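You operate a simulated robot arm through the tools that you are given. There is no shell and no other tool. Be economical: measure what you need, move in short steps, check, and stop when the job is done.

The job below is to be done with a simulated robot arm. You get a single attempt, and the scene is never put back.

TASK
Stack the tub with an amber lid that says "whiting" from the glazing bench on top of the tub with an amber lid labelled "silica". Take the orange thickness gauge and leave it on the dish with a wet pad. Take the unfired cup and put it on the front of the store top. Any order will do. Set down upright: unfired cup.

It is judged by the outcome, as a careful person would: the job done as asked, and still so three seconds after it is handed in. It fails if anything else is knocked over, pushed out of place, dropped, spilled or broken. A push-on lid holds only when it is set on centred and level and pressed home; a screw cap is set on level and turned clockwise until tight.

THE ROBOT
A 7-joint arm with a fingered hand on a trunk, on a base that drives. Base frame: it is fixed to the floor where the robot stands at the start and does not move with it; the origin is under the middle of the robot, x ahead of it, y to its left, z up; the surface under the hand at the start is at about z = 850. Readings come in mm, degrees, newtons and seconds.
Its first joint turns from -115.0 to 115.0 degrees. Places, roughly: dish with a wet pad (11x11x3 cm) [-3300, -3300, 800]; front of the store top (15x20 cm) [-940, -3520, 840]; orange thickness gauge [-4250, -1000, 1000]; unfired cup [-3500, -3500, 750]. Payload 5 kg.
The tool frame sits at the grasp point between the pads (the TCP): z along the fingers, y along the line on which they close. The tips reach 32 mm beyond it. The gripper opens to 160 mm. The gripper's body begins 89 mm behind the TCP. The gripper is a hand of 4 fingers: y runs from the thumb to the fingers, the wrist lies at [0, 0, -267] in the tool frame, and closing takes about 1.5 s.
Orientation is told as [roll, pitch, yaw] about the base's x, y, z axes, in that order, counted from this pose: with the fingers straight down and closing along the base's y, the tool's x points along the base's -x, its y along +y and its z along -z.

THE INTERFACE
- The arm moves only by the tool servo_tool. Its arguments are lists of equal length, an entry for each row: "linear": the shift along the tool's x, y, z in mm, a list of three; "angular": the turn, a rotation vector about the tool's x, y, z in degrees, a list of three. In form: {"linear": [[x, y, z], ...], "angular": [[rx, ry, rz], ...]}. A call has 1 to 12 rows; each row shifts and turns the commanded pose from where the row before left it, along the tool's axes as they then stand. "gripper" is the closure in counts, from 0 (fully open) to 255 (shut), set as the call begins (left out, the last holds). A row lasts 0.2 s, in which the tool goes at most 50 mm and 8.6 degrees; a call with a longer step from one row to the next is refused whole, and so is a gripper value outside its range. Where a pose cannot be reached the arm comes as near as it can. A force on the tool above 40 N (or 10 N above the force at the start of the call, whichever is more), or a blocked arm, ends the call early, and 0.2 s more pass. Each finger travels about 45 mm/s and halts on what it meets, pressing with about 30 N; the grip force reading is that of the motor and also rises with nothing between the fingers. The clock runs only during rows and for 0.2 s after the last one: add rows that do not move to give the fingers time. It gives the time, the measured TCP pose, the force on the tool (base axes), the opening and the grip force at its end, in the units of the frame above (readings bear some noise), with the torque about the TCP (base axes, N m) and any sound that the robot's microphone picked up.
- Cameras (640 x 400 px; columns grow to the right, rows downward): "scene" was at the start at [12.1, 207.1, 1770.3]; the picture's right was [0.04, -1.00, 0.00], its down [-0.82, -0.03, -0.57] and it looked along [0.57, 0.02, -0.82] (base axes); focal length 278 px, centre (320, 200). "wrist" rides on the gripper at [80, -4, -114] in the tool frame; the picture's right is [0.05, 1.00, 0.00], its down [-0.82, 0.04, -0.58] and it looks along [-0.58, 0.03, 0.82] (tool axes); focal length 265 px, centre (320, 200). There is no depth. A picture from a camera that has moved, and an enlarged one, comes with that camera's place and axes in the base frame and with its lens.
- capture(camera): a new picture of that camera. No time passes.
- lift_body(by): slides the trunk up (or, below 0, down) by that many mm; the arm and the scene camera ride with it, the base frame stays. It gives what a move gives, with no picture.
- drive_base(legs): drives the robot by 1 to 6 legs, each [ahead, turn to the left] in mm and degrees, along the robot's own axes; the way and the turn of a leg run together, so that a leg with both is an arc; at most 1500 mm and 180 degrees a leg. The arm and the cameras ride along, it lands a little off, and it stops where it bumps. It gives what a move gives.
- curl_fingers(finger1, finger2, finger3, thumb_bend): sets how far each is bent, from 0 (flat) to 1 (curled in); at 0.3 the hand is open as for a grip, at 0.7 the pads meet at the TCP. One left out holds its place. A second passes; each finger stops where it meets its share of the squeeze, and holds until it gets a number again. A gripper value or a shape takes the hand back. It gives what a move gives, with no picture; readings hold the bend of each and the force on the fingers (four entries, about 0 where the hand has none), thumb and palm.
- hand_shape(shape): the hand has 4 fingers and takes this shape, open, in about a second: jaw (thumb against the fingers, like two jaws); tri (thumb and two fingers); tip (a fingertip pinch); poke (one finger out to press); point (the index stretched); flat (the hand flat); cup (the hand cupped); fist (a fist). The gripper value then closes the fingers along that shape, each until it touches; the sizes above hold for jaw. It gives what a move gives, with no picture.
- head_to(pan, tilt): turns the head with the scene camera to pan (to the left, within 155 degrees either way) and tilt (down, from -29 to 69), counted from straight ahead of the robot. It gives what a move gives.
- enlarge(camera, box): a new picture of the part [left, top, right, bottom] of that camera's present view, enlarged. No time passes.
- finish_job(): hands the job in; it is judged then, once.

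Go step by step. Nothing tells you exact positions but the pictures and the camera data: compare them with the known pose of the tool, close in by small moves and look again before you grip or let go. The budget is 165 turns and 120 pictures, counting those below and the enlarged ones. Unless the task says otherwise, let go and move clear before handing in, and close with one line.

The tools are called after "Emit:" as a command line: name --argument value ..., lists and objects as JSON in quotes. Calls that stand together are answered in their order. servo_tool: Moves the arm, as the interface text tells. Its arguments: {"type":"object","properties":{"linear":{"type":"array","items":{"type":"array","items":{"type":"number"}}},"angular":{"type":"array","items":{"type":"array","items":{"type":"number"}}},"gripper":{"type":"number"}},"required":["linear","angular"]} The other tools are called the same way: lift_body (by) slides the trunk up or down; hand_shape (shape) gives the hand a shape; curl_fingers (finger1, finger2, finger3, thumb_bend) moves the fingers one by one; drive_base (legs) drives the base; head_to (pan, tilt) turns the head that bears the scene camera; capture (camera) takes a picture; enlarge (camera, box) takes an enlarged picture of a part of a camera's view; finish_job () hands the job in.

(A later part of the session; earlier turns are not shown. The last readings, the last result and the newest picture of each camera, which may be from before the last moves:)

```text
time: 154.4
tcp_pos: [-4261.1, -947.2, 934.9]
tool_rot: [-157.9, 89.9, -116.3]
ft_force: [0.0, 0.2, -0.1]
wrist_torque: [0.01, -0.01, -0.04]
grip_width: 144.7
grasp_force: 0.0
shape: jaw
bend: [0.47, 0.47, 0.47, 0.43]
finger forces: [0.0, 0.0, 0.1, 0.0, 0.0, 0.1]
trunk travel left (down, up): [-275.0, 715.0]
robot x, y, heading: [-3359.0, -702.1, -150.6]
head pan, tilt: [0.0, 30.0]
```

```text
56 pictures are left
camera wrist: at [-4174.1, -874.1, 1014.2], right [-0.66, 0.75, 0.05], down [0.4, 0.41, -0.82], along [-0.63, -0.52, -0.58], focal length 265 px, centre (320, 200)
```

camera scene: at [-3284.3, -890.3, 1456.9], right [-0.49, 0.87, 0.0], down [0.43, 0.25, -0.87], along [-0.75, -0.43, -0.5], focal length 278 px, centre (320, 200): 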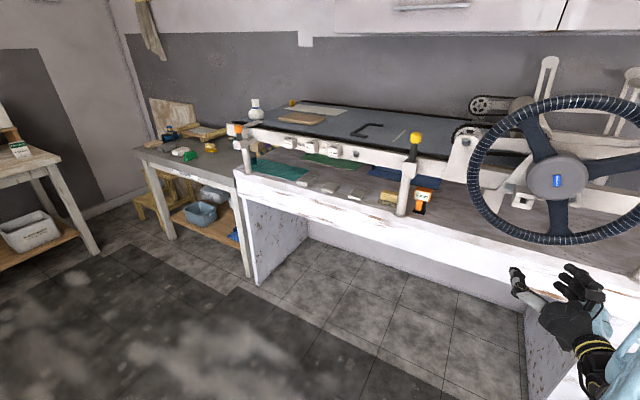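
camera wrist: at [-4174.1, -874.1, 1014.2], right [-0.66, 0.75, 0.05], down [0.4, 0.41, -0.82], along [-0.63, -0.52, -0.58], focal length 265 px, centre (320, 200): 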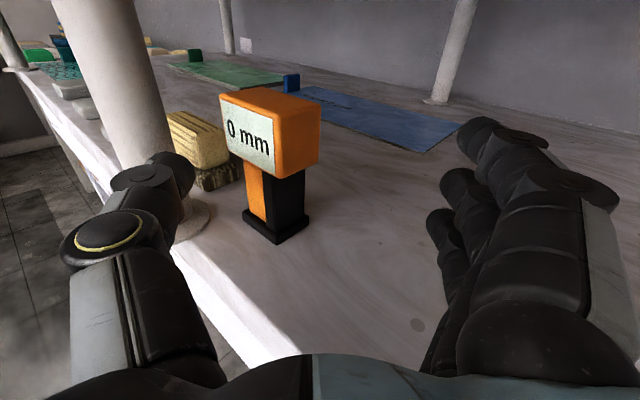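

It's still clear. I'll advance 25 mm more.

Emit:
servo_tool --linear '[[0, 2, 13], [0, 0, 12], [0, 0, 0]]' --angular '[[0, 0, 0], [0, 0, 0], [0, 0, 0]]'

Emit:
capture --camera "wrist"

Emit:
enlarge --camera "scene" --box '[380, 150, 476, 210]'

```text
time: 155.2
tcp_pos: [-4280.7, -962.2, 935.0]
tool_rot: [-145.2, 89.8, -103.5]
ft_force: [1.2, 0.0, -0.2]
wrist_torque: [0.0, -0.02, 0.01]
grip_width: 144.4
grasp_force: 0.1
shape: jaw
bend: [0.47, 0.47, 0.47, 0.43]
finger forces: [0.0, 0.0, 0.1, 0.1, 0.0, 0.0]
trunk travel left (down, up): [-275.0, 715.0]
robot x, y, heading: [-3356.3, -699.7, -150.5]
head pan, tilt: [0.0, 30.0]
```

```text
55 pictures are left
camera wrist: at [-4193.3, -889.4, 1014.8], right [-0.66, 0.75, 0.05], down [0.4, 0.41, -0.82], along [-0.63, -0.52, -0.58], focal length 265 px, centre (320, 200)
```

wrist: 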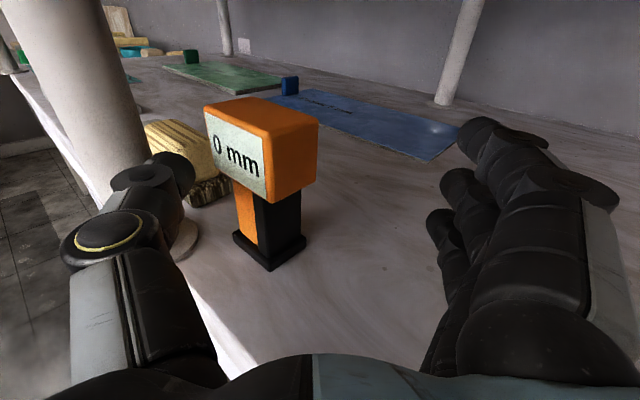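

```text
6.67 times, centred on (428, 180) of scene
camera zoom: at [-3284.5, -890.5, 1456.8], right [-0.49, 0.87, 0.0], down [0.43, 0.25, -0.87], along [-0.75, -0.43, -0.5], focal length 1854 px, centre (-400, 333)
```

zoom: 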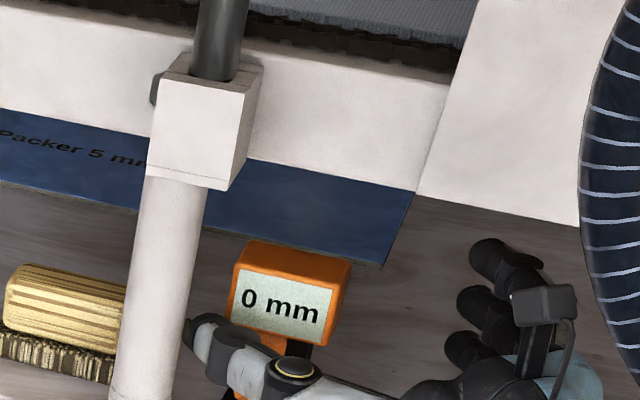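

The thumb is just clear of the gauge's left edge. I'll make a final 20 mm advance, nudging right.

Emit:
servo_tool --linear '[[0, 3, 8], [0, 0, 12], [0, 0, 0]]' --angular '[[0, 0, 0], [0, 0, 0], [0, 0, 0]]'

Emit:
capture --camera "wrist"

```text
time: 156.0
tcp_pos: [-4284.0, -975.4, 941.1]
tool_rot: [102.1, 89.8, 143.7]
ft_force: [-3.3, 7.2, -0.6]
wrist_torque: [0.05, 0.03, 0.19]
grip_width: 144.5
grasp_force: 0.1
shape: jaw
bend: [0.47, 0.47, 0.47, 0.44]
finger forces: [0.0, 0.1, 0.0, 0.1, 7.1, 0.1]
trunk travel left (down, up): [-275.0, 715.0]
robot x, y, heading: [-3356.5, -699.4, -150.5]
head pan, tilt: [0.0, 30.0]
```

```text
53 pictures are left
camera wrist: at [-4195.8, -903.6, 1021.5], right [-0.66, 0.75, 0.05], down [0.4, 0.42, -0.82], along [-0.63, -0.52, -0.58], focal length 265 px, centre (320, 200)
```

wrist: 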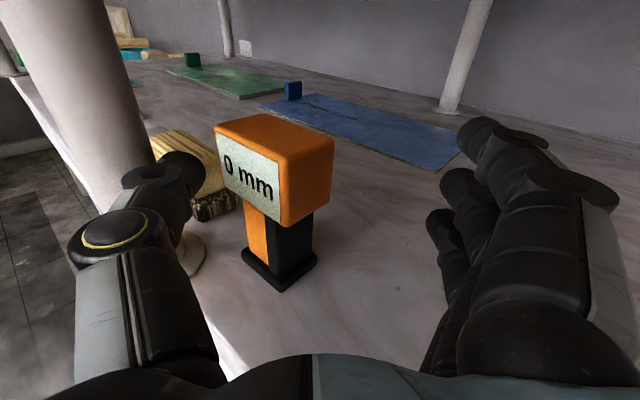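

The hand ended off its commanded spot with a light thumb contact. I'll check the arm and its surroundings in the scene view.

Emit:
capture --camera "scene"

Emit:
enlarge --camera "scene" --box '[380, 150, 476, 210]'

```text
52 pictures are left
camera scene: at [-3264.7, -898.7, 1455.3], right [-0.49, 0.87, 0.01], down [0.42, 0.25, -0.87], along [-0.76, -0.43, -0.49], focal length 278 px, centre (320, 200)
```

scene: 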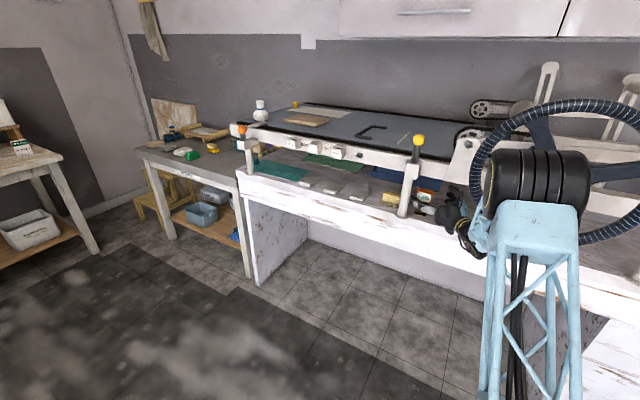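

```text
6.67 times, centred on (428, 180) of scene
camera zoom: at [-3264.7, -898.7, 1455.3], right [-0.49, 0.87, 0.01], down [0.42, 0.25, -0.87], along [-0.76, -0.43, -0.49], focal length 1854 px, centre (-400, 333)
```

zoom: 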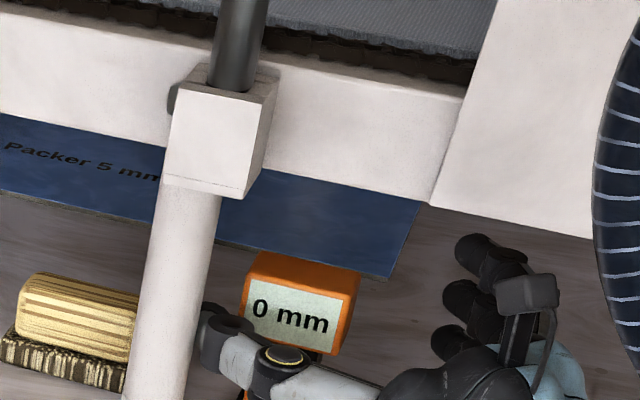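

The base was nudged back a little, because the elbow is pressing on the wheel. The gauge already sits between thumb and fingers, so I'll ease off 8 mm and close the fingers from the right onto it.

Emit:
servo_tool --linear '[[0, 0, -8], [0, 0, 0]]' --angular '[[0, 0, 0], [0, 0, 0]]'

Emit:
curl_fingers --finger1 0.72 --finger2 0.72 --finger3 0.72

Emit:
capture --camera "wrist"

```text
time: 156.6
tcp_pos: [-4282.2, -968.2, 936.0]
tool_rot: [-79.1, 90.0, -37.5]
ft_force: [-0.2, 0.5, 0.2]
wrist_torque: [-0.02, 0.01, 0.04]
grip_width: 144.7
grasp_force: 0.0
shape: jaw
bend: [0.47, 0.47, 0.47, 0.13]
finger forces: [0.1, 0.0, 0.1, 0.0, 0.1, 0.1]
trunk travel left (down, up): [-275.0, 715.0]
robot x, y, heading: [-3358.7, -695.8, -150.4]
head pan, tilt: [0.0, 30.0]
```

```text
time: 157.6
tcp_pos: [-4282.5, -970.9, 937.1]
tool_rot: [-8.9, 89.9, 32.8]
ft_force: [-0.2, 1.9, -0.4]
wrist_torque: [-0.01, 0.02, 0.03]
grip_width: 80.5
grasp_force: 1.4
shape: fingers
bend: [0.72, 0.72, 0.72, 0.13]
finger forces: [0.0, 0.0, 0.0, 0.1, 1.8, 0.0]
trunk travel left (down, up): [-275.0, 715.0]
robot x, y, heading: [-3358.0, -704.3, -150.2]
head pan, tilt: [0.0, 30.0]
```

```text
50 pictures are left
camera wrist: at [-4195.2, -897.0, 1017.0], right [-0.66, 0.75, 0.05], down [0.4, 0.42, -0.81], along [-0.63, -0.52, -0.58], focal length 265 px, centre (320, 200)
```

wrist: 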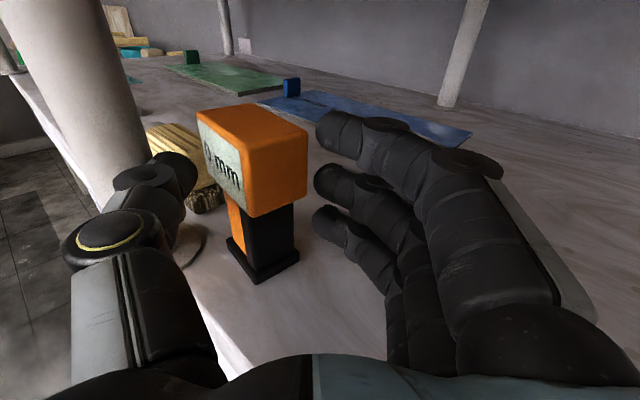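

Fingers are close to the right face and the gauge has turned a little. I'll curl the fingers further until they touch.

Emit:
curl_fingers --finger1 0.85 --finger2 0.85 --finger3 0.85

Emit:
capture --camera "wrist"

```text
time: 158.6
tcp_pos: [-4283.1, -969.9, 936.2]
tool_rot: [-8.6, 89.8, 33.1]
ft_force: [-0.3, 1.9, 1.2]
wrist_torque: [-0.01, -0.02, 0.04]
grip_width: 63.6
grasp_force: 0.7
shape: fingers
bend: [0.85, 0.85, 0.85, 0.13]
finger forces: [0.1, 0.1, 0.1, 0.0, 1.2, 0.0]
trunk travel left (down, up): [-275.0, 715.0]
robot x, y, heading: [-3357.7, -701.1, -150.3]
head pan, tilt: [0.0, 30.0]
```

```text
49 pictures are left
camera wrist: at [-4195.5, -897.1, 1016.8], right [-0.66, 0.75, 0.05], down [0.4, 0.42, -0.81], along [-0.63, -0.52, -0.58], focal length 265 px, centre (320, 200)
```

wrist: 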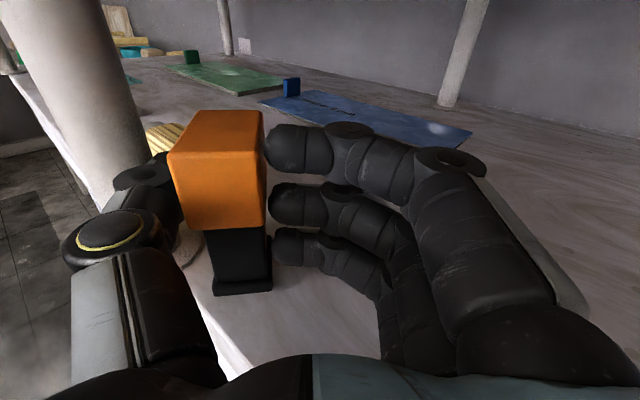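

The gauge turned so thumb and fingers sit on its front and back faces. I'll squeeze now with both.

Emit:
curl_fingers --finger1 0.95 --finger2 0.95 --finger3 0.95 --thumb_bend 0.6

Emit:
capture --camera "wrist"

```text
time: 159.6
tcp_pos: [-4282.3, -970.8, 936.5]
tool_rot: [3.9, 89.9, 45.6]
ft_force: [0.7, -1.0, 0.7]
wrist_torque: [-0.12, -0.07, 0.06]
grip_width: 63.5
grasp_force: 39.6
shape: fingers
bend: [0.96, 0.95, 0.95, 0.52]
finger forces: [19.9, 19.0, 0.1, 0.0, 39.9, 0.0]
trunk travel left (down, up): [-275.0, 715.0]
robot x, y, heading: [-3360.4, -700.7, -150.6]
head pan, tilt: [0.0, 30.0]
```

```text
48 pictures are left
camera wrist: at [-4195.6, -897.8, 1017.0], right [-0.66, 0.75, 0.05], down [0.4, 0.42, -0.81], along [-0.63, -0.52, -0.58], focal length 265 px, centre (320, 200)
```

wrist: 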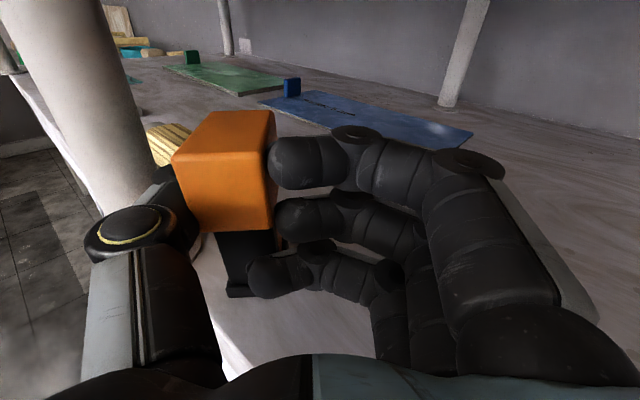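

Firm grip: thumb 40 N, fingers 20 N and 19 N. I'll lift about 12 mm, then retreat along the entry line.

Emit:
servo_tool --linear '[[6, 2, 0], [6, 2, 0], [0, 0, 0]]' --angular '[[0, 0, 0], [0, 0, 0], [0, 0, 0]]'

Emit:
servo_tool --linear '[[0, 0, -20], [0, 0, -30], [0, 0, -30], [0, 0, 0]]' --angular '[[0, 0, 0], [0, 0, 0], [0, 0, 0], [0, 0, 0]]'

Emit:
capture --camera "wrist"

```text
time: 160.4
tcp_pos: [-4282.2, -978.0, 936.4]
tool_rot: [-25.2, 88.9, 16.8]
ft_force: [-1.3, 0.8, -0.6]
wrist_torque: [-0.01, 0.01, 0.0]
grip_width: 61.0
grasp_force: 33.7
shape: fingers
bend: [0.95, 0.95, 0.95, 0.53]
finger forces: [15.3, 18.4, 0.0, 0.0, 33.6, 0.0]
trunk travel left (down, up): [-275.0, 715.0]
robot x, y, heading: [-3355.8, -699.1, -150.2]
head pan, tilt: [0.0, 30.0]
```

```text
time: 161.4
tcp_pos: [-4234.2, -911.6, 948.6]
tool_rot: [153.5, 89.8, -164.8]
ft_force: [0.8, 1.2, -0.5]
wrist_torque: [0.01, 0.04, 0.04]
grip_width: 59.4
grasp_force: 31.7
shape: fingers
bend: [0.94, 0.94, 0.95, 0.54]
finger forces: [16.1, 15.3, 0.0, 0.0, 32.0, 0.0]
trunk travel left (down, up): [-275.0, 715.0]
robot x, y, heading: [-3359.3, -701.1, -150.3]
head pan, tilt: [0.0, 30.0]
```

```text
47 pictures are left
camera wrist: at [-4147.0, -838.7, 1029.1], right [-0.66, 0.75, 0.05], down [0.4, 0.41, -0.82], along [-0.63, -0.52, -0.57], focal length 265 px, centre (320, 200)
```

wrist: 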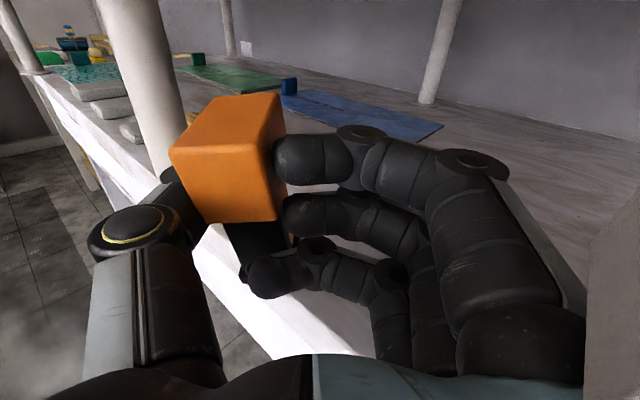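

The gauge is in hand, with the foot clear of the counter. I'll retrace left, then out past the wheel.

Emit:
servo_tool --linear '[[0, -22, -1], [0, -21, -1], [0, -21, -1], [0, 0, 0]]' --angular '[[0, 0, 0], [0, 0, 0], [0, 0, 0], [0, 0, 0]]'

Emit:
servo_tool --linear '[[0, -22, -24], [0, -22, -24], [-5, -21, -25], [-5, -21, -25], [0, 0, 0]]' --angular '[[0, 0, 0], [0, 0, 0], [0, 0, 0], [0, 0, 0], [0, 0, 0]]'

Emit:
capture --camera "wrist"

Emit:
capture --camera "scene"

```text
time: 162.4
tcp_pos: [-4190.2, -959.9, 945.3]
tool_rot: [-163.9, 90.0, -122.3]
ft_force: [-0.2, -0.1, -1.1]
wrist_torque: [0.0, -0.01, -0.01]
grip_width: 59.4
grasp_force: 30.9
shape: fingers
bend: [0.94, 0.94, 0.95, 0.54]
finger forces: [15.8, 15.4, 0.1, 0.0, 31.7, 0.0]
trunk travel left (down, up): [-275.0, 715.0]
robot x, y, heading: [-3361.2, -706.5, -150.5]
head pan, tilt: [0.0, 30.0]
```

```text
time: 163.6
tcp_pos: [-4060.8, -956.2, 936.4]
tool_rot: [-158.6, 89.9, -116.9]
ft_force: [-0.3, 0.0, -0.6]
wrist_torque: [0.04, 0.0, -0.01]
grip_width: 59.6
grasp_force: 30.3
shape: fingers
bend: [0.94, 0.94, 0.95, 0.54]
finger forces: [15.4, 15.6, 0.0, 0.1, 31.4, 0.1]
trunk travel left (down, up): [-275.0, 715.0]
robot x, y, heading: [-3359.8, -704.3, -150.6]
head pan, tilt: [0.0, 30.0]
```

```text
46 pictures are left
camera wrist: at [-3972.7, -884.4, 1016.6], right [-0.66, 0.75, 0.05], down [0.4, 0.41, -0.82], along [-0.63, -0.52, -0.58], focal length 265 px, centre (320, 200)
```

wrist: 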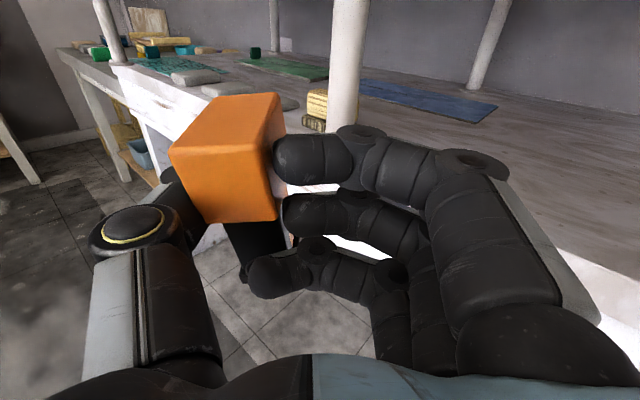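

```text
45 pictures are left
camera scene: at [-3283.9, -893.6, 1456.9], right [-0.49, 0.87, 0.0], down [0.43, 0.25, -0.87], along [-0.75, -0.43, -0.5], focal length 278 px, centre (320, 200)
```

scene: 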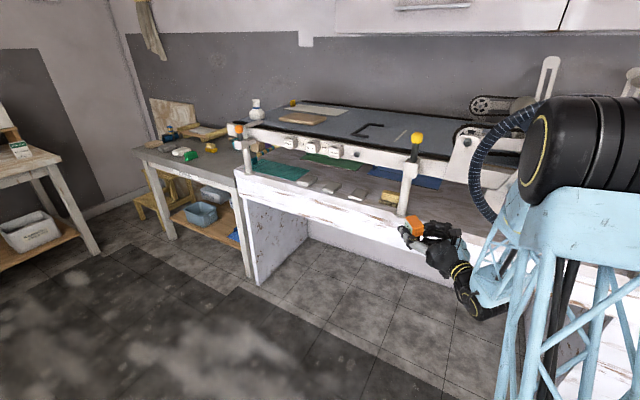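

The gauge is out safely. Next I'll back off, turn to face the south bench, drive toward the dish, and look.

Emit:
drive_base --legs '[[-100, 0], [0, 60.3], [1380, 0]]'

Emit:
head_to --pan 0 --tilt 35

Emit:
capture --camera "scene"

Emit:
enlarge --camera "scene" --box '[160, 80, 480, 280]'

```text
time: 174.1
tcp_pos: [-3368.7, -2775.7, 935.8]
tool_rot: [-161.3, 89.9, -58.4]
ft_force: [-1.5, -0.2, -1.1]
wrist_torque: [0.0, 0.07, 0.0]
grip_width: 59.3
grasp_force: 30.3
shape: fingers
bend: [0.94, 0.94, 0.95, 0.54]
finger forces: [14.8, 15.5, 0.0, 0.0, 30.7, 0.1]
trunk travel left (down, up): [-275.0, 715.0]
robot x, y, heading: [-3253.7, -2037.5, -89.3]
head pan, tilt: [0.0, 30.0]
```

```text
time: 174.7
tcp_pos: [-3368.9, -2776.4, 937.3]
tool_rot: [-151.6, 89.9, -48.6]
ft_force: [0.2, -0.9, -0.5]
wrist_torque: [-0.01, 0.04, -0.01]
grip_width: 59.4
grasp_force: 30.8
shape: fingers
bend: [0.94, 0.94, 0.95, 0.54]
finger forces: [14.8, 15.4, 0.0, 0.1, 30.7, 0.1]
trunk travel left (down, up): [-275.0, 715.0]
robot x, y, heading: [-3255.0, -2036.5, -89.2]
head pan, tilt: [0.0, 35.0]
```

```text
44 pictures are left
camera scene: at [-3052.2, -2063.1, 1449.1], right [-1.0, -0.01, 0.0], down [-0.01, 0.57, -0.82], along [0.01, -0.82, -0.57], focal length 278 px, centre (320, 200)
```

scene: 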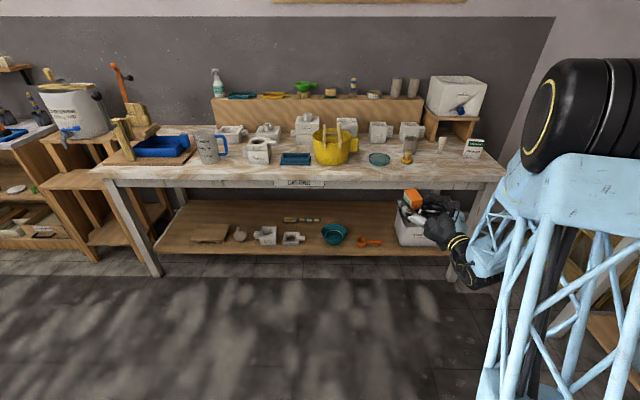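

```text
2.00 times, centred on (320, 180) of scene
camera zoom: at [-3052.2, -2063.1, 1449.1], right [-1.0, -0.01, 0.0], down [-0.01, 0.57, -0.82], along [0.01, -0.82, -0.57], focal length 556 px, centre (320, 240)
```

zoom: 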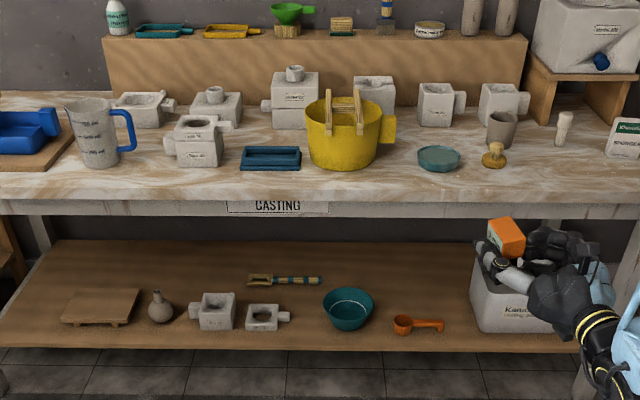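

I see the teal dish at about (-3359, -3438), with the brush and a plain clay cup to its right and the yellow bucket to its left. To set the gauge down clear of the neighbours I'll stand to the north-east; I'll raise the trunk first for safe swinging.

Emit:
lift_body --by 280

Emit:
drive_base --legs '[[0, 31], [870, 0], [0, -80]]'

Emit:
head_to --pan 10 --tilt 45

Emit:
capture --camera "scene"

Emit:
capture --camera "wrist"

```text
time: 177.6
tcp_pos: [-3368.7, -2777.7, 1216.0]
tool_rot: [-155.1, 89.9, -52.2]
ft_force: [-0.2, 0.8, 0.7]
wrist_torque: [0.02, 0.0, -0.01]
grip_width: 59.2
grasp_force: 31.2
shape: fingers
bend: [0.94, 0.94, 0.95, 0.54]
finger forces: [14.8, 15.5, 0.0, 0.0, 30.7, 0.0]
trunk travel left (down, up): [-555.0, 435.0]
robot x, y, heading: [-3256.1, -2036.9, -89.4]
head pan, tilt: [0.0, 35.0]
```

```text
time: 187.4
tcp_pos: [-3427.7, -3172.1, 1216.0]
tool_rot: [-153.3, 89.9, -99.7]
ft_force: [1.1, -0.5, 0.1]
wrist_torque: [0.02, 0.03, -0.01]
grip_width: 59.4
grasp_force: 29.8
shape: fingers
bend: [0.94, 0.94, 0.95, 0.54]
finger forces: [14.2, 15.7, 0.1, 0.0, 30.2, 0.0]
trunk travel left (down, up): [-555.0, 435.0]
robot x, y, heading: [-2794.4, -2775.1, -138.3]
head pan, tilt: [0.0, 35.0]
```

```text
time: 188.1
tcp_pos: [-3425.4, -3171.5, 1215.6]
tool_rot: [-150.2, 89.9, -96.5]
ft_force: [0.4, -0.3, -0.5]
wrist_torque: [-0.01, -0.01, 0.03]
grip_width: 59.2
grasp_force: 29.8
shape: fingers
bend: [0.94, 0.94, 0.95, 0.54]
finger forces: [14.2, 15.6, 0.0, 0.1, 30.1, 0.0]
trunk travel left (down, up): [-555.0, 435.0]
robot x, y, heading: [-2796.8, -2779.4, -138.4]
head pan, tilt: [10.0, 45.0]
```

```text
42 pictures are left
camera scene: at [-2665.1, -2949.7, 1714.3], right [-0.78, 0.62, 0.0], down [0.44, 0.55, -0.71], along [-0.44, -0.55, -0.71], focal length 278 px, centre (320, 200)
```

scene: 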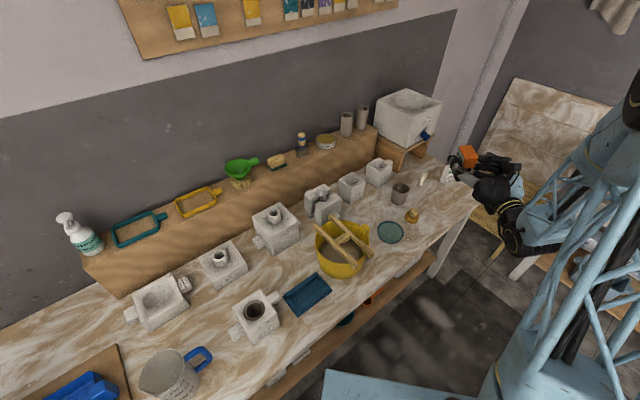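

```text
41 pictures are left
camera wrist: at [-3356.3, -3082.2, 1296.5], right [-0.8, 0.59, 0.05], down [0.31, 0.49, -0.82], along [-0.51, -0.64, -0.58], focal length 265 px, centre (320, 200)
```

wrist: 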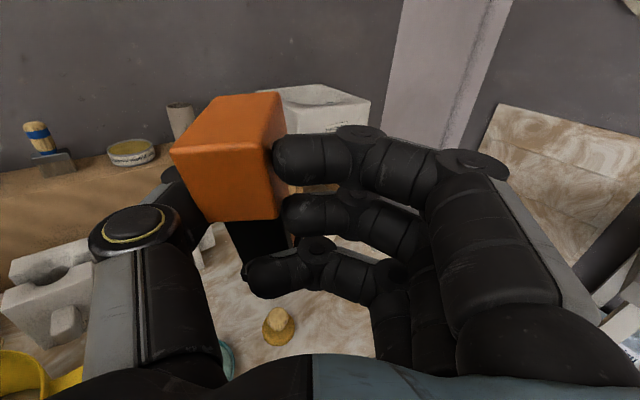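

Triangulation puts the dish at about (-3334, -3331, rim ~812). I'll shift so the gauge is above it at height, then lower the trunk and look.

Emit:
servo_tool --linear '[[0, -32, 16], [0, -32, 16], [0, -32, 16], [0, -31, 16], [0, 0, 0]]' --angular '[[0, 0, 0], [0, 0, 0], [0, 0, 0], [0, 0, 0], [0, 0, 0]]'

Emit:
lift_body --by -270

Emit:
capture --camera "wrist"

Emit:
head_to --pan -5 --tilt 45

Emit:
capture --camera "scene"

```text
time: 189.3
tcp_pos: [-3362.1, -3299.1, 1215.9]
tool_rot: [-151.2, 89.9, -97.3]
ft_force: [0.4, -0.4, -1.0]
wrist_torque: [0.03, 0.01, 0.0]
grip_width: 58.9
grasp_force: 29.9
shape: fingers
bend: [0.94, 0.94, 0.95, 0.54]
finger forces: [14.1, 15.9, 0.1, 0.0, 30.5, 0.0]
trunk travel left (down, up): [-555.0, 435.0]
robot x, y, heading: [-2796.1, -2773.4, -138.5]
head pan, tilt: [10.0, 45.0]
```

```text
time: 192.1
tcp_pos: [-3362.4, -3297.9, 945.3]
tool_rot: [-157.6, 89.9, -103.9]
ft_force: [0.1, -0.3, -0.3]
wrist_torque: [-0.01, 0.0, 0.03]
grip_width: 59.1
grasp_force: 30.2
shape: fingers
bend: [0.94, 0.94, 0.95, 0.54]
finger forces: [14.1, 15.7, 0.1, 0.0, 30.5, 0.0]
trunk travel left (down, up): [-285.0, 705.0]
robot x, y, heading: [-2795.9, -2774.3, -138.2]
head pan, tilt: [10.0, 45.0]
```

```text
40 pictures are left
camera wrist: at [-3291.3, -3209.1, 1025.8], right [-0.8, 0.59, 0.05], down [0.31, 0.49, -0.82], along [-0.51, -0.64, -0.58], focal length 265 px, centre (320, 200)
```

wrist: 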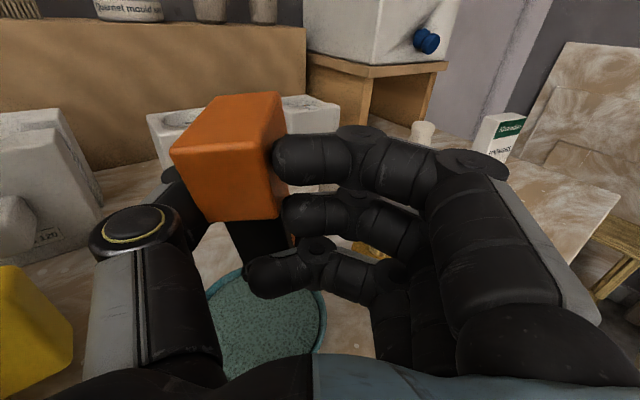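

```text
time: 192.8
tcp_pos: [-3360.8, -3299.1, 946.1]
tool_rot: [-155.9, 89.9, -102.2]
ft_force: [0.2, -0.1, -0.2]
wrist_torque: [0.01, -0.01, 0.01]
grip_width: 59.0
grasp_force: 30.2
shape: fingers
bend: [0.94, 0.94, 0.95, 0.54]
finger forces: [14.2, 15.8, 0.1, 0.2, 30.4, 0.0]
trunk travel left (down, up): [-285.0, 705.0]
robot x, y, heading: [-2790.1, -2774.1, -138.6]
head pan, tilt: [-5.0, 45.0]
```

```text
39 pictures are left
camera scene: at [-2679.8, -2934.6, 1444.2], right [-0.6, 0.8, 0.0], down [0.57, 0.42, -0.71], along [-0.57, -0.42, -0.71], focal length 278 px, centre (320, 200)
```

scene: 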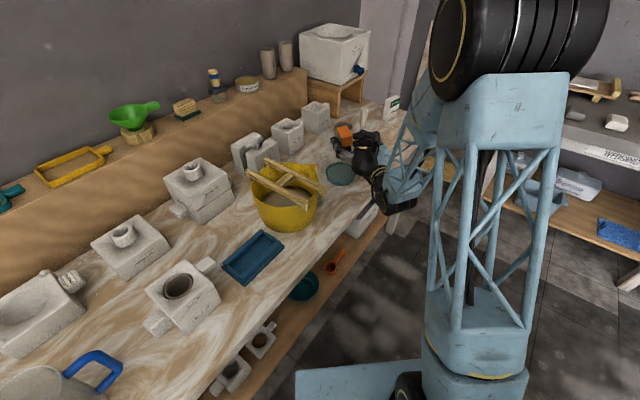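

The dish is just below and behind the gauge. I'll zoom in to check heights.

Emit:
enlarge --camera "scene" --box '[300, 100, 428, 180]'

```text
5.00 times, centred on (364, 140) of scene
camera zoom: at [-2679.8, -2934.6, 1444.2], right [-0.6, 0.8, 0.0], down [0.57, 0.42, -0.71], along [-0.57, -0.42, -0.71], focal length 1391 px, centre (100, 500)
```

zoom: 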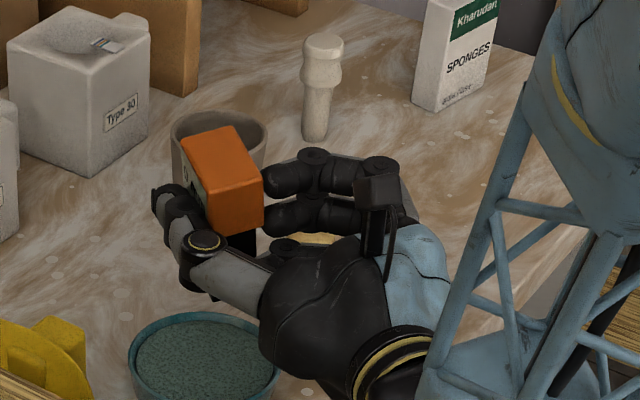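

The gauge is above the dish centre with neighbours clear. I'll lower 68 mm and look again.

Emit:
servo_tool --linear '[[-20, 0, 0], [-20, 0, 0], [-18, 0, 2], [-10, 0, 2], [0, 0, 0]]' --angular '[[0, 0, 0], [0, 0, 0], [0, 0, 0], [0, 0, 0], [0, 0, 0]]'

Emit:
capture --camera "wrist"

Emit:
enlarge --camera "scene" --box '[300, 120, 396, 180]'

```text
time: 194.0
tcp_pos: [-3364.5, -3300.9, 878.9]
tool_rot: [-175.9, 89.8, -122.3]
ft_force: [0.0, 1.0, 13.8]
wrist_torque: [-0.17, -0.47, 0.0]
grip_width: 56.2
grasp_force: 29.5
shape: fingers
bend: [0.94, 0.94, 0.95, 0.56]
finger forces: [17.0, 10.7, 10.4, 0.0, 20.9, 0.0]
trunk travel left (down, up): [-285.0, 705.0]
robot x, y, heading: [-2792.3, -2776.2, -138.2]
head pan, tilt: [-5.0, 45.0]
```

```text
37 pictures are left
camera wrist: at [-3293.8, -3211.3, 958.4], right [-0.8, 0.59, 0.05], down [0.31, 0.49, -0.82], along [-0.51, -0.64, -0.57], focal length 265 px, centre (320, 200)
```

wrist: 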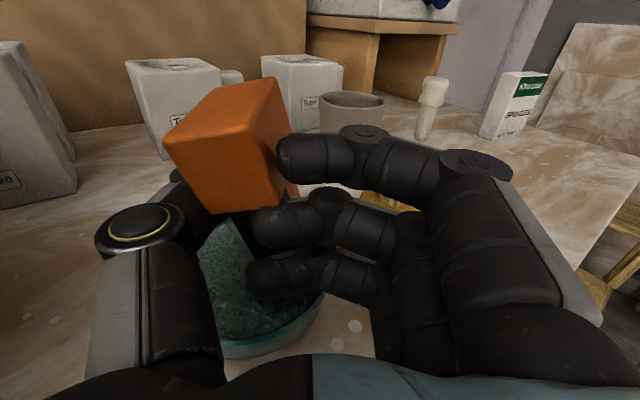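

```text
6.67 times, centred on (348, 150) of scene
camera zoom: at [-2679.2, -2933.7, 1444.4], right [-0.6, 0.8, 0.0], down [0.57, 0.42, -0.71], along [-0.57, -0.42, -0.71], focal length 1854 px, centre (133, 533)
```

zoom: 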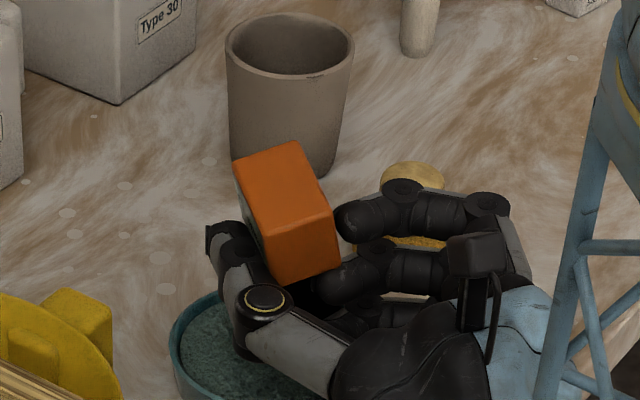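

The gauge touched the far part of the dish and tilted slightly in the grip. I'll raise it, pull back toward the dish centre, and check.

Emit:
servo_tool --linear '[[15, 0, 0], [10, 0, -10], [0, 0, -15], [0, 0, 0]]' --angular '[[0, 0, 0], [0, 0, 0], [0, 0, 0], [0, 0, 0]]'

Emit:
capture --camera "wrist"

Emit:
enlarge --camera "scene" --box '[300, 120, 396, 180]'

```text
time: 195.0
tcp_pos: [-3350.0, -3282.1, 902.5]
tool_rot: [-159.2, 89.9, -105.5]
ft_force: [0.4, -0.2, 0.0]
wrist_torque: [0.04, 0.01, -0.01]
grip_width: 56.1
grasp_force: 33.2
shape: fingers
bend: [0.94, 0.94, 0.95, 0.56]
finger forces: [15.1, 19.0, 10.8, 0.0, 21.8, 0.0]
trunk travel left (down, up): [-285.0, 705.0]
robot x, y, heading: [-2796.5, -2776.5, -138.5]
head pan, tilt: [-5.0, 45.0]
```

```text
35 pictures are left
camera wrist: at [-3279.0, -3192.9, 983.3], right [-0.8, 0.59, 0.05], down [0.31, 0.49, -0.82], along [-0.51, -0.64, -0.58], focal length 265 px, centre (320, 200)
```

wrist: 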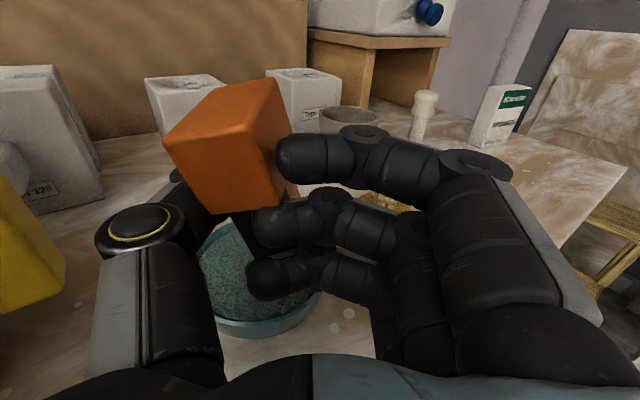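

```text
6.67 times, centred on (348, 150) of scene
camera zoom: at [-2679.7, -2934.5, 1444.2], right [-0.6, 0.8, 0.0], down [0.57, 0.42, -0.71], along [-0.57, -0.42, -0.71], focal length 1854 px, centre (133, 533)
```

zoom: 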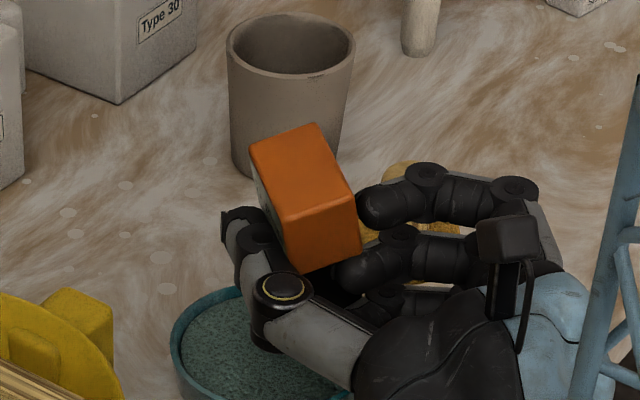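

Emit:
enlarge --camera "wrist" --box '[140, 60, 340, 340]'

```text
1.43 times, centred on (240, 200) of wrist
camera zoom: at [-3279.0, -3192.9, 983.3], right [-0.8, 0.59, 0.05], down [0.31, 0.49, -0.82], along [-0.51, -0.64, -0.58], focal length 379 px, centre (434, 200)
```

zoom: 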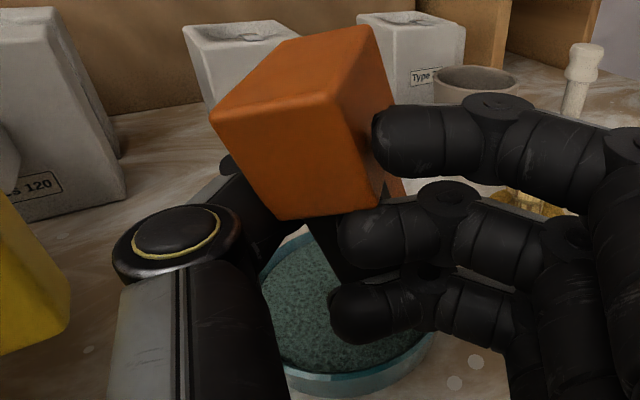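

The gauge leans about 9° in the grip, so I'll roll the hand to level it, re-centre over the dish, and lower to just above.

Emit:
servo_tool --linear '[[0, 0, 0], [0, 0, 0], [0, -3, 10], [0, 0, 10], [0, 0, 0]]' --angular '[[0, 0, 4.5], [0, 0, 4.5], [0, 0, 0], [0, 0, 0], [0, 0, 0]]'

Emit:
enlarge --camera "wrist" --box '[140, 60, 380, 360]'

Emit:
enlarge --camera "scene" --box '[300, 120, 396, 180]'

```text
time: 196.2
tcp_pos: [-3358.3, -3300.2, 902.2]
tool_rot: [-90.2, 81.0, -36.8]
ft_force: [0.3, -0.1, -1.8]
wrist_torque: [0.0, 0.01, 0.0]
grip_width: 56.1
grasp_force: 33.2
shape: fingers
bend: [0.94, 0.94, 0.95, 0.56]
finger forces: [14.9, 18.7, 10.7, 0.1, 21.6, 0.1]
trunk travel left (down, up): [-285.0, 705.0]
robot x, y, heading: [-2794.6, -2775.1, -138.5]
head pan, tilt: [-5.0, 45.0]
```

```text
1.33 times, centred on (260, 210) of wrist
camera zoom: at [-3297.9, -3202.8, 983.2], right [-0.8, 0.59, -0.11], down [0.41, 0.41, -0.81], along [-0.43, -0.69, -0.57], focal length 354 px, centre (400, 187)
```

zoom: 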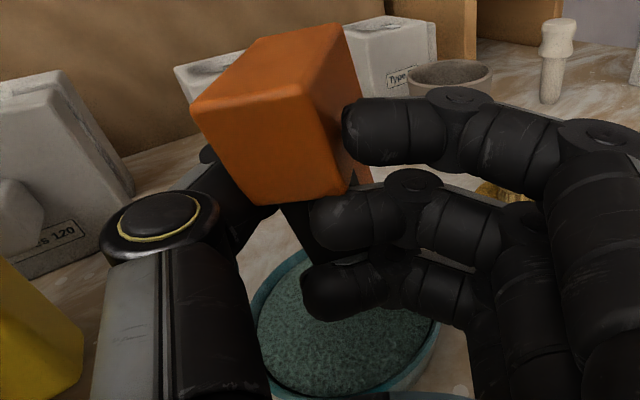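

```text
6.67 times, centred on (348, 150) of scene
camera zoom: at [-2679.8, -2934.7, 1444.2], right [-0.6, 0.8, 0.0], down [0.57, 0.42, -0.71], along [-0.57, -0.42, -0.71], focal length 1854 px, centre (133, 533)
```

zoom: 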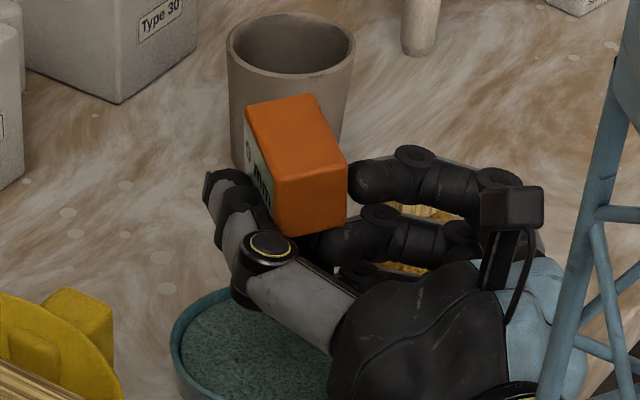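

The gauge is upright now. I'll pull back 8 mm and lower in small steps until it touches.

Emit:
servo_tool --linear '[[0, 0, -8], [-11, 1.8, 0], [-10, 1.6, 0], [0, 0, 0]]' --angular '[[0, 0, 0], [0, 0, 0], [0, 0, 0], [0, 0, 0]]'

Emit:
servo_tool --linear '[[-3, 0.5, 0], [0, 0, 0]]' --angular '[[0, 0, 0], [0, 0, 0]]'

Emit:
enlarge --camera "wrist" --box '[140, 60, 380, 360]'

```text
time: 197.2
tcp_pos: [-3354.1, -3294.1, 881.8]
tool_rot: [-90.7, 81.0, -36.9]
ft_force: [-1.0, -0.9, -0.8]
wrist_torque: [0.01, 0.02, 0.01]
grip_width: 56.1
grasp_force: 32.7
shape: fingers
bend: [0.94, 0.94, 0.95, 0.56]
finger forces: [14.9, 18.6, 10.7, 0.0, 21.7, 0.0]
trunk travel left (down, up): [-285.0, 705.0]
robot x, y, heading: [-2791.8, -2774.2, -138.6]
head pan, tilt: [-5.0, 45.0]
```

```text
time: 197.8
tcp_pos: [-3354.7, -3293.4, 878.2]
tool_rot: [-90.4, 81.0, -36.8]
ft_force: [0.0, 0.2, -0.6]
wrist_torque: [-0.01, -0.01, 0.06]
grip_width: 56.2
grasp_force: 32.8
shape: fingers
bend: [0.94, 0.94, 0.95, 0.56]
finger forces: [14.8, 18.7, 10.7, 0.1, 21.8, 0.1]
trunk travel left (down, up): [-285.0, 705.0]
robot x, y, heading: [-2793.6, -2777.8, -138.5]
head pan, tilt: [-5.0, 45.0]
```

```text
1.33 times, centred on (260, 210) of wrist
camera zoom: at [-3293.9, -3196.5, 958.1], right [-0.8, 0.59, -0.11], down [0.41, 0.41, -0.81], along [-0.43, -0.69, -0.57], focal length 354 px, centre (400, 187)
```

zoom: 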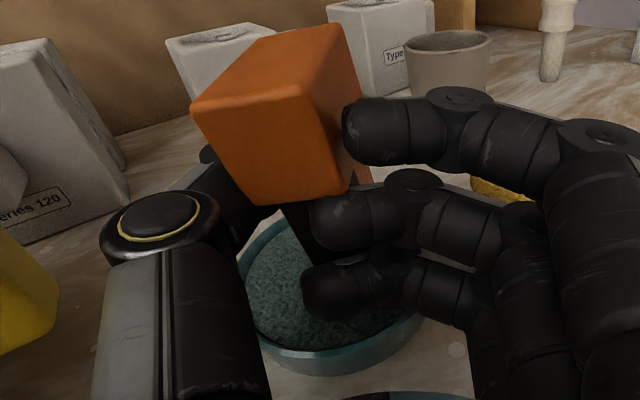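

There's no contact yet and the foot is well inside the dish. I'll creep down further.

Emit:
servo_tool --linear '[[0, 0, -5], [-3, 0.5, 0], [0, 0, 0]]' --angular '[[0, 0, 0], [0, 0, 0], [0, 0, 0]]'

Emit:
servo_tool --linear '[[-3, 0.5, 0], [0, 0, 0]]' --angular '[[0, 0, 0], [0, 0, 0]]'

Emit:
servo_tool --linear '[[-3, 0.5, 0], [0, 0, 0]]' --angular '[[0, 0, 0], [0, 0, 0]]'

```text
time: 198.6
tcp_pos: [-3351.7, -3289.9, 875.3]
tool_rot: [-90.5, 81.0, -36.7]
ft_force: [-0.1, -0.6, -1.1]
wrist_torque: [0.02, -0.01, 0.01]
grip_width: 56.2
grasp_force: 33.3
shape: fingers
bend: [0.94, 0.94, 0.95, 0.56]
finger forces: [14.9, 18.7, 10.6, 0.0, 21.8, 0.0]
trunk travel left (down, up): [-285.0, 705.0]
robot x, y, heading: [-2793.9, -2773.9, -138.3]
head pan, tilt: [-5.0, 45.0]
```

```text
time: 199.2
tcp_pos: [-3350.8, -3288.9, 872.8]
tool_rot: [-90.4, 81.0, -36.7]
ft_force: [-0.3, 0.6, -0.9]
wrist_torque: [-0.01, 0.02, 0.03]
grip_width: 56.1
grasp_force: 32.8
shape: fingers
bend: [0.94, 0.94, 0.95, 0.56]
finger forces: [14.9, 18.6, 10.6, 0.0, 21.7, 0.0]
trunk travel left (down, up): [-285.0, 705.0]
robot x, y, heading: [-2793.8, -2774.5, -138.4]
head pan, tilt: [-5.0, 45.0]
```

```text
time: 199.8
tcp_pos: [-3351.3, -3288.7, 871.3]
tool_rot: [-91.8, 81.0, -38.1]
ft_force: [0.3, 0.8, 14.3]
wrist_torque: [-0.3, -0.59, 0.05]
grip_width: 56.1
grasp_force: 28.0
shape: fingers
bend: [0.94, 0.94, 0.96, 0.56]
finger forces: [17.0, 8.7, 7.6, 0.0, 21.2, 0.0]
trunk travel left (down, up): [-285.0, 705.0]
robot x, y, heading: [-2794.2, -2773.6, -138.5]
head pan, tilt: [-5.0, 45.0]
```

Contact is at the expected height. I'll check both views before releasing.

Emit:
capture --camera "wrist"

Emit:
enlarge --camera "scene" --box '[300, 120, 396, 180]'

```text
29 pictures are left
camera wrist: at [-3290.6, -3191.9, 951.3], right [-0.8, 0.59, -0.11], down [0.41, 0.41, -0.81], along [-0.44, -0.7, -0.57], focal length 265 px, centre (320, 200)
```

wrist: 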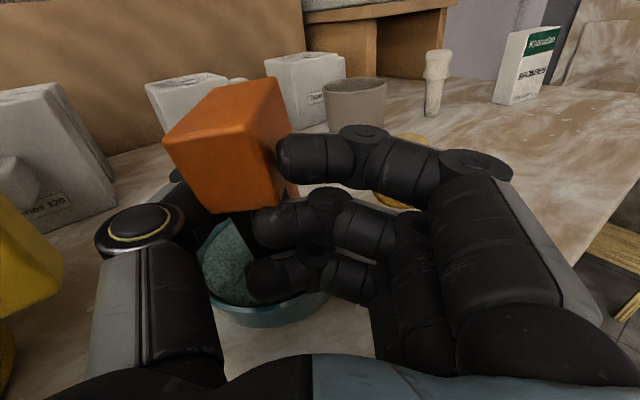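

```text
6.67 times, centred on (348, 150) of scene
camera zoom: at [-2679.1, -2933.9, 1444.5], right [-0.6, 0.8, 0.0], down [0.57, 0.42, -0.71], along [-0.57, -0.42, -0.71], focal length 1854 px, centre (133, 533)
```

zoom: 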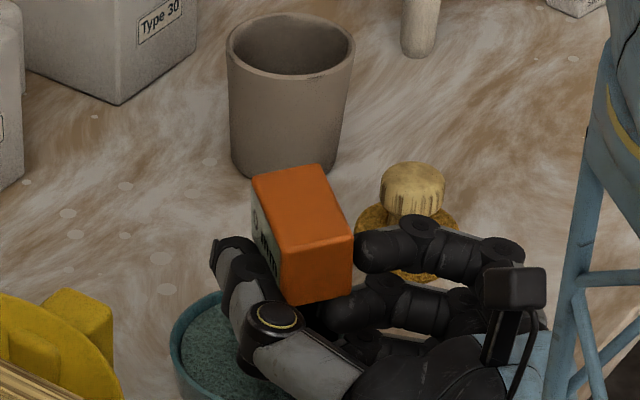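

The gauge landed on the finger-side rim, and the dish centre is actually about 25 mm toward +x. I'll raise, shift that way, add a small leveling roll, and lower again.

Emit:
servo_tool --linear '[[12, -2, 0], [-1.8, -11.4, -8], [-1.8, -11.3, -8], [0, 0, 0], [0, 0, 0]]' --angular '[[0, 0, 0], [0, 0, 0], [0, 0, 0], [0, 0, 3], [0, 0, 0]]'

Emit:
enlarge --camera "scene" --box '[300, 120, 396, 180]'

Emit:
enlarge --camera "wrist" --box '[140, 60, 380, 360]'

```text
time: 201.0
tcp_pos: [-3323.0, -3288.5, 881.5]
tool_rot: [-90.4, 77.9, -36.7]
ft_force: [-0.4, -0.4, 0.1]
wrist_torque: [0.02, 0.03, 0.0]
grip_width: 56.1
grasp_force: 33.5
shape: fingers
bend: [0.94, 0.94, 0.95, 0.56]
finger forces: [15.2, 18.6, 10.7, 0.0, 22.3, 0.0]
trunk travel left (down, up): [-285.0, 705.0]
robot x, y, heading: [-2793.2, -2773.3, -138.5]
head pan, tilt: [-5.0, 45.0]
```

```text
6.67 times, centred on (348, 150) of scene
camera zoom: at [-2680.0, -2934.3, 1444.3], right [-0.6, 0.8, 0.0], down [0.57, 0.42, -0.71], along [-0.57, -0.42, -0.71], focal length 1854 px, centre (133, 533)
```

zoom: 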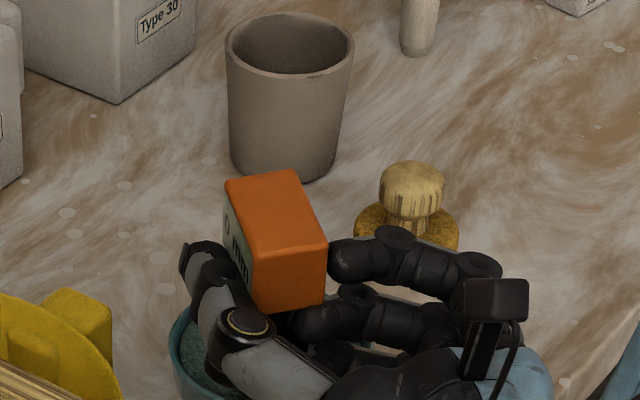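

```text
1.33 times, centred on (260, 210) of wrist
camera zoom: at [-3266.3, -3189.2, 961.1], right [-0.8, 0.58, -0.16], down [0.45, 0.39, -0.81], along [-0.41, -0.71, -0.57], focal length 354 px, centre (400, 187)
```

zoom: 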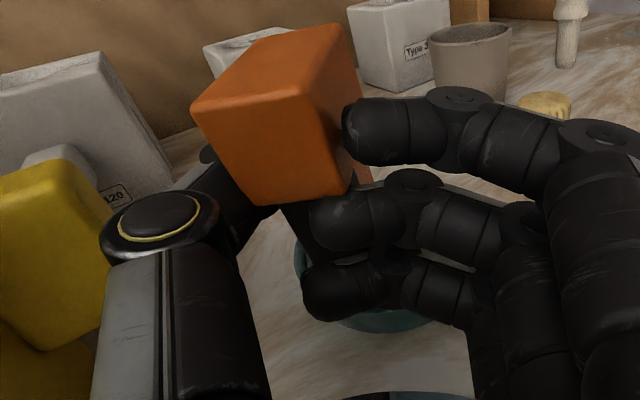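

Contact torque shows the earlier touches were on the pad, so the previous spot was about right. I'll move back to centre over the pad and lower.

Emit:
servo_tool --linear '[[2, 9, 12], [1.8, 9, 12], [0, 0, 0]]' --angular '[[0, 0, 0], [0, 0, 0], [0, 0, 0]]'

Emit:
servo_tool --linear '[[-5, 1, 0], [-4, 0.8, 0], [0, 0, 0]]' --angular '[[0, 0, 0], [0, 0, 0], [0, 0, 0]]'

Emit:
servo_tool --linear '[[-2, 0.4, 0], [0, 0, 0]]' --angular '[[0, 0, 0], [0, 0, 0]]'

```text
time: 201.8
tcp_pos: [-3352.9, -3297.5, 881.4]
tool_rot: [-90.4, 78.0, -36.6]
ft_force: [0.8, -0.5, -1.2]
wrist_torque: [0.03, 0.02, -0.01]
grip_width: 56.3
grasp_force: 33.4
shape: fingers
bend: [0.94, 0.94, 0.95, 0.56]
finger forces: [15.3, 18.2, 10.6, 0.0, 22.1, 0.1]
trunk travel left (down, up): [-285.0, 705.0]
robot x, y, heading: [-2795.0, -2778.4, -138.4]
head pan, tilt: [-5.0, 45.0]
```

```text
time: 202.6
tcp_pos: [-3352.1, -3298.7, 873.3]
tool_rot: [-90.2, 78.1, -36.6]
ft_force: [-0.2, 0.3, -1.3]
wrist_torque: [0.01, 0.03, -0.02]
grip_width: 56.1
grasp_force: 33.5
shape: fingers
bend: [0.94, 0.94, 0.95, 0.56]
finger forces: [15.1, 18.2, 10.6, 0.0, 22.2, 0.0]
trunk travel left (down, up): [-285.0, 705.0]
robot x, y, heading: [-2794.0, -2776.3, -138.4]
head pan, tilt: [-5.0, 45.0]
```

```text
time: 203.2
tcp_pos: [-3351.2, -3299.4, 870.9]
tool_rot: [-90.4, 77.9, -36.7]
ft_force: [0.5, -0.4, -1.5]
wrist_torque: [-0.02, 0.02, -0.01]
grip_width: 56.3
grasp_force: 33.5
shape: fingers
bend: [0.94, 0.94, 0.95, 0.56]
finger forces: [15.2, 18.2, 10.5, 0.1, 22.1, 0.0]
trunk travel left (down, up): [-285.0, 705.0]
robot x, y, heading: [-2795.2, -2772.1, -138.5]
head pan, tilt: [-5.0, 45.0]
```

Emit:
servo_tool --linear '[[-2, 0.4, 0], [0, 0, 0]]' --angular '[[0, 0, 0], [0, 0, 0]]'

Emit:
servo_tool --linear '[[-1.5, 0.3, 0], [0, 0, 0]]' --angular '[[0, 0, 0], [0, 0, 0]]'

Emit:
enlarge --camera "scene" --box '[300, 120, 396, 180]'

```text
time: 203.8
tcp_pos: [-3351.9, -3298.6, 869.6]
tool_rot: [-90.9, 78.0, -37.1]
ft_force: [-0.5, 0.5, 5.6]
wrist_torque: [-0.11, -0.3, 0.01]
grip_width: 56.2
grasp_force: 29.3
shape: fingers
bend: [0.94, 0.94, 0.95, 0.56]
finger forces: [15.9, 12.8, 9.0, 0.0, 21.8, 0.1]
trunk travel left (down, up): [-285.0, 705.0]
robot x, y, heading: [-2789.6, -2776.4, -138.1]
head pan, tilt: [-5.0, 45.0]
```

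```text
time: 204.4
tcp_pos: [-3350.8, -3298.3, 866.8]
tool_rot: [-90.2, 78.0, -36.6]
ft_force: [1.3, 2.7, 11.1]
wrist_torque: [-0.08, -0.34, 0.3]
grip_width: 55.6
grasp_force: 19.8
shape: fingers
bend: [0.94, 0.95, 0.95, 0.56]
finger forces: [16.1, 0.1, 5.2, 0.0, 18.2, 0.1]
trunk travel left (down, up): [-285.0, 705.0]
robot x, y, heading: [-2794.8, -2775.0, -138.5]
head pan, tilt: [-5.0, 45.0]
```

```text
6.67 times, centred on (348, 150) of scene
camera zoom: at [-2679.2, -2933.8, 1444.4], right [-0.6, 0.8, 0.0], down [0.57, 0.42, -0.71], along [-0.57, -0.42, -0.71], focal length 1854 px, centre (133, 533)
```

zoom: 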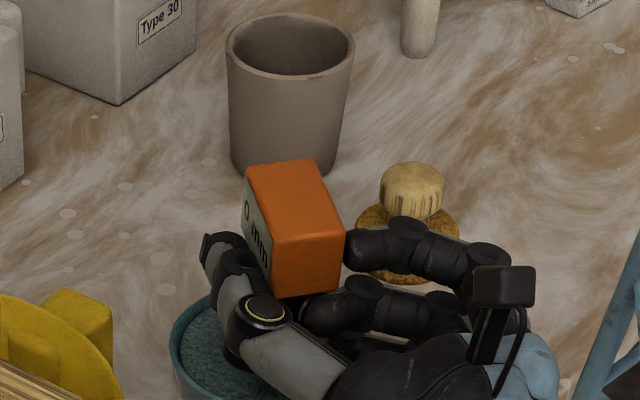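

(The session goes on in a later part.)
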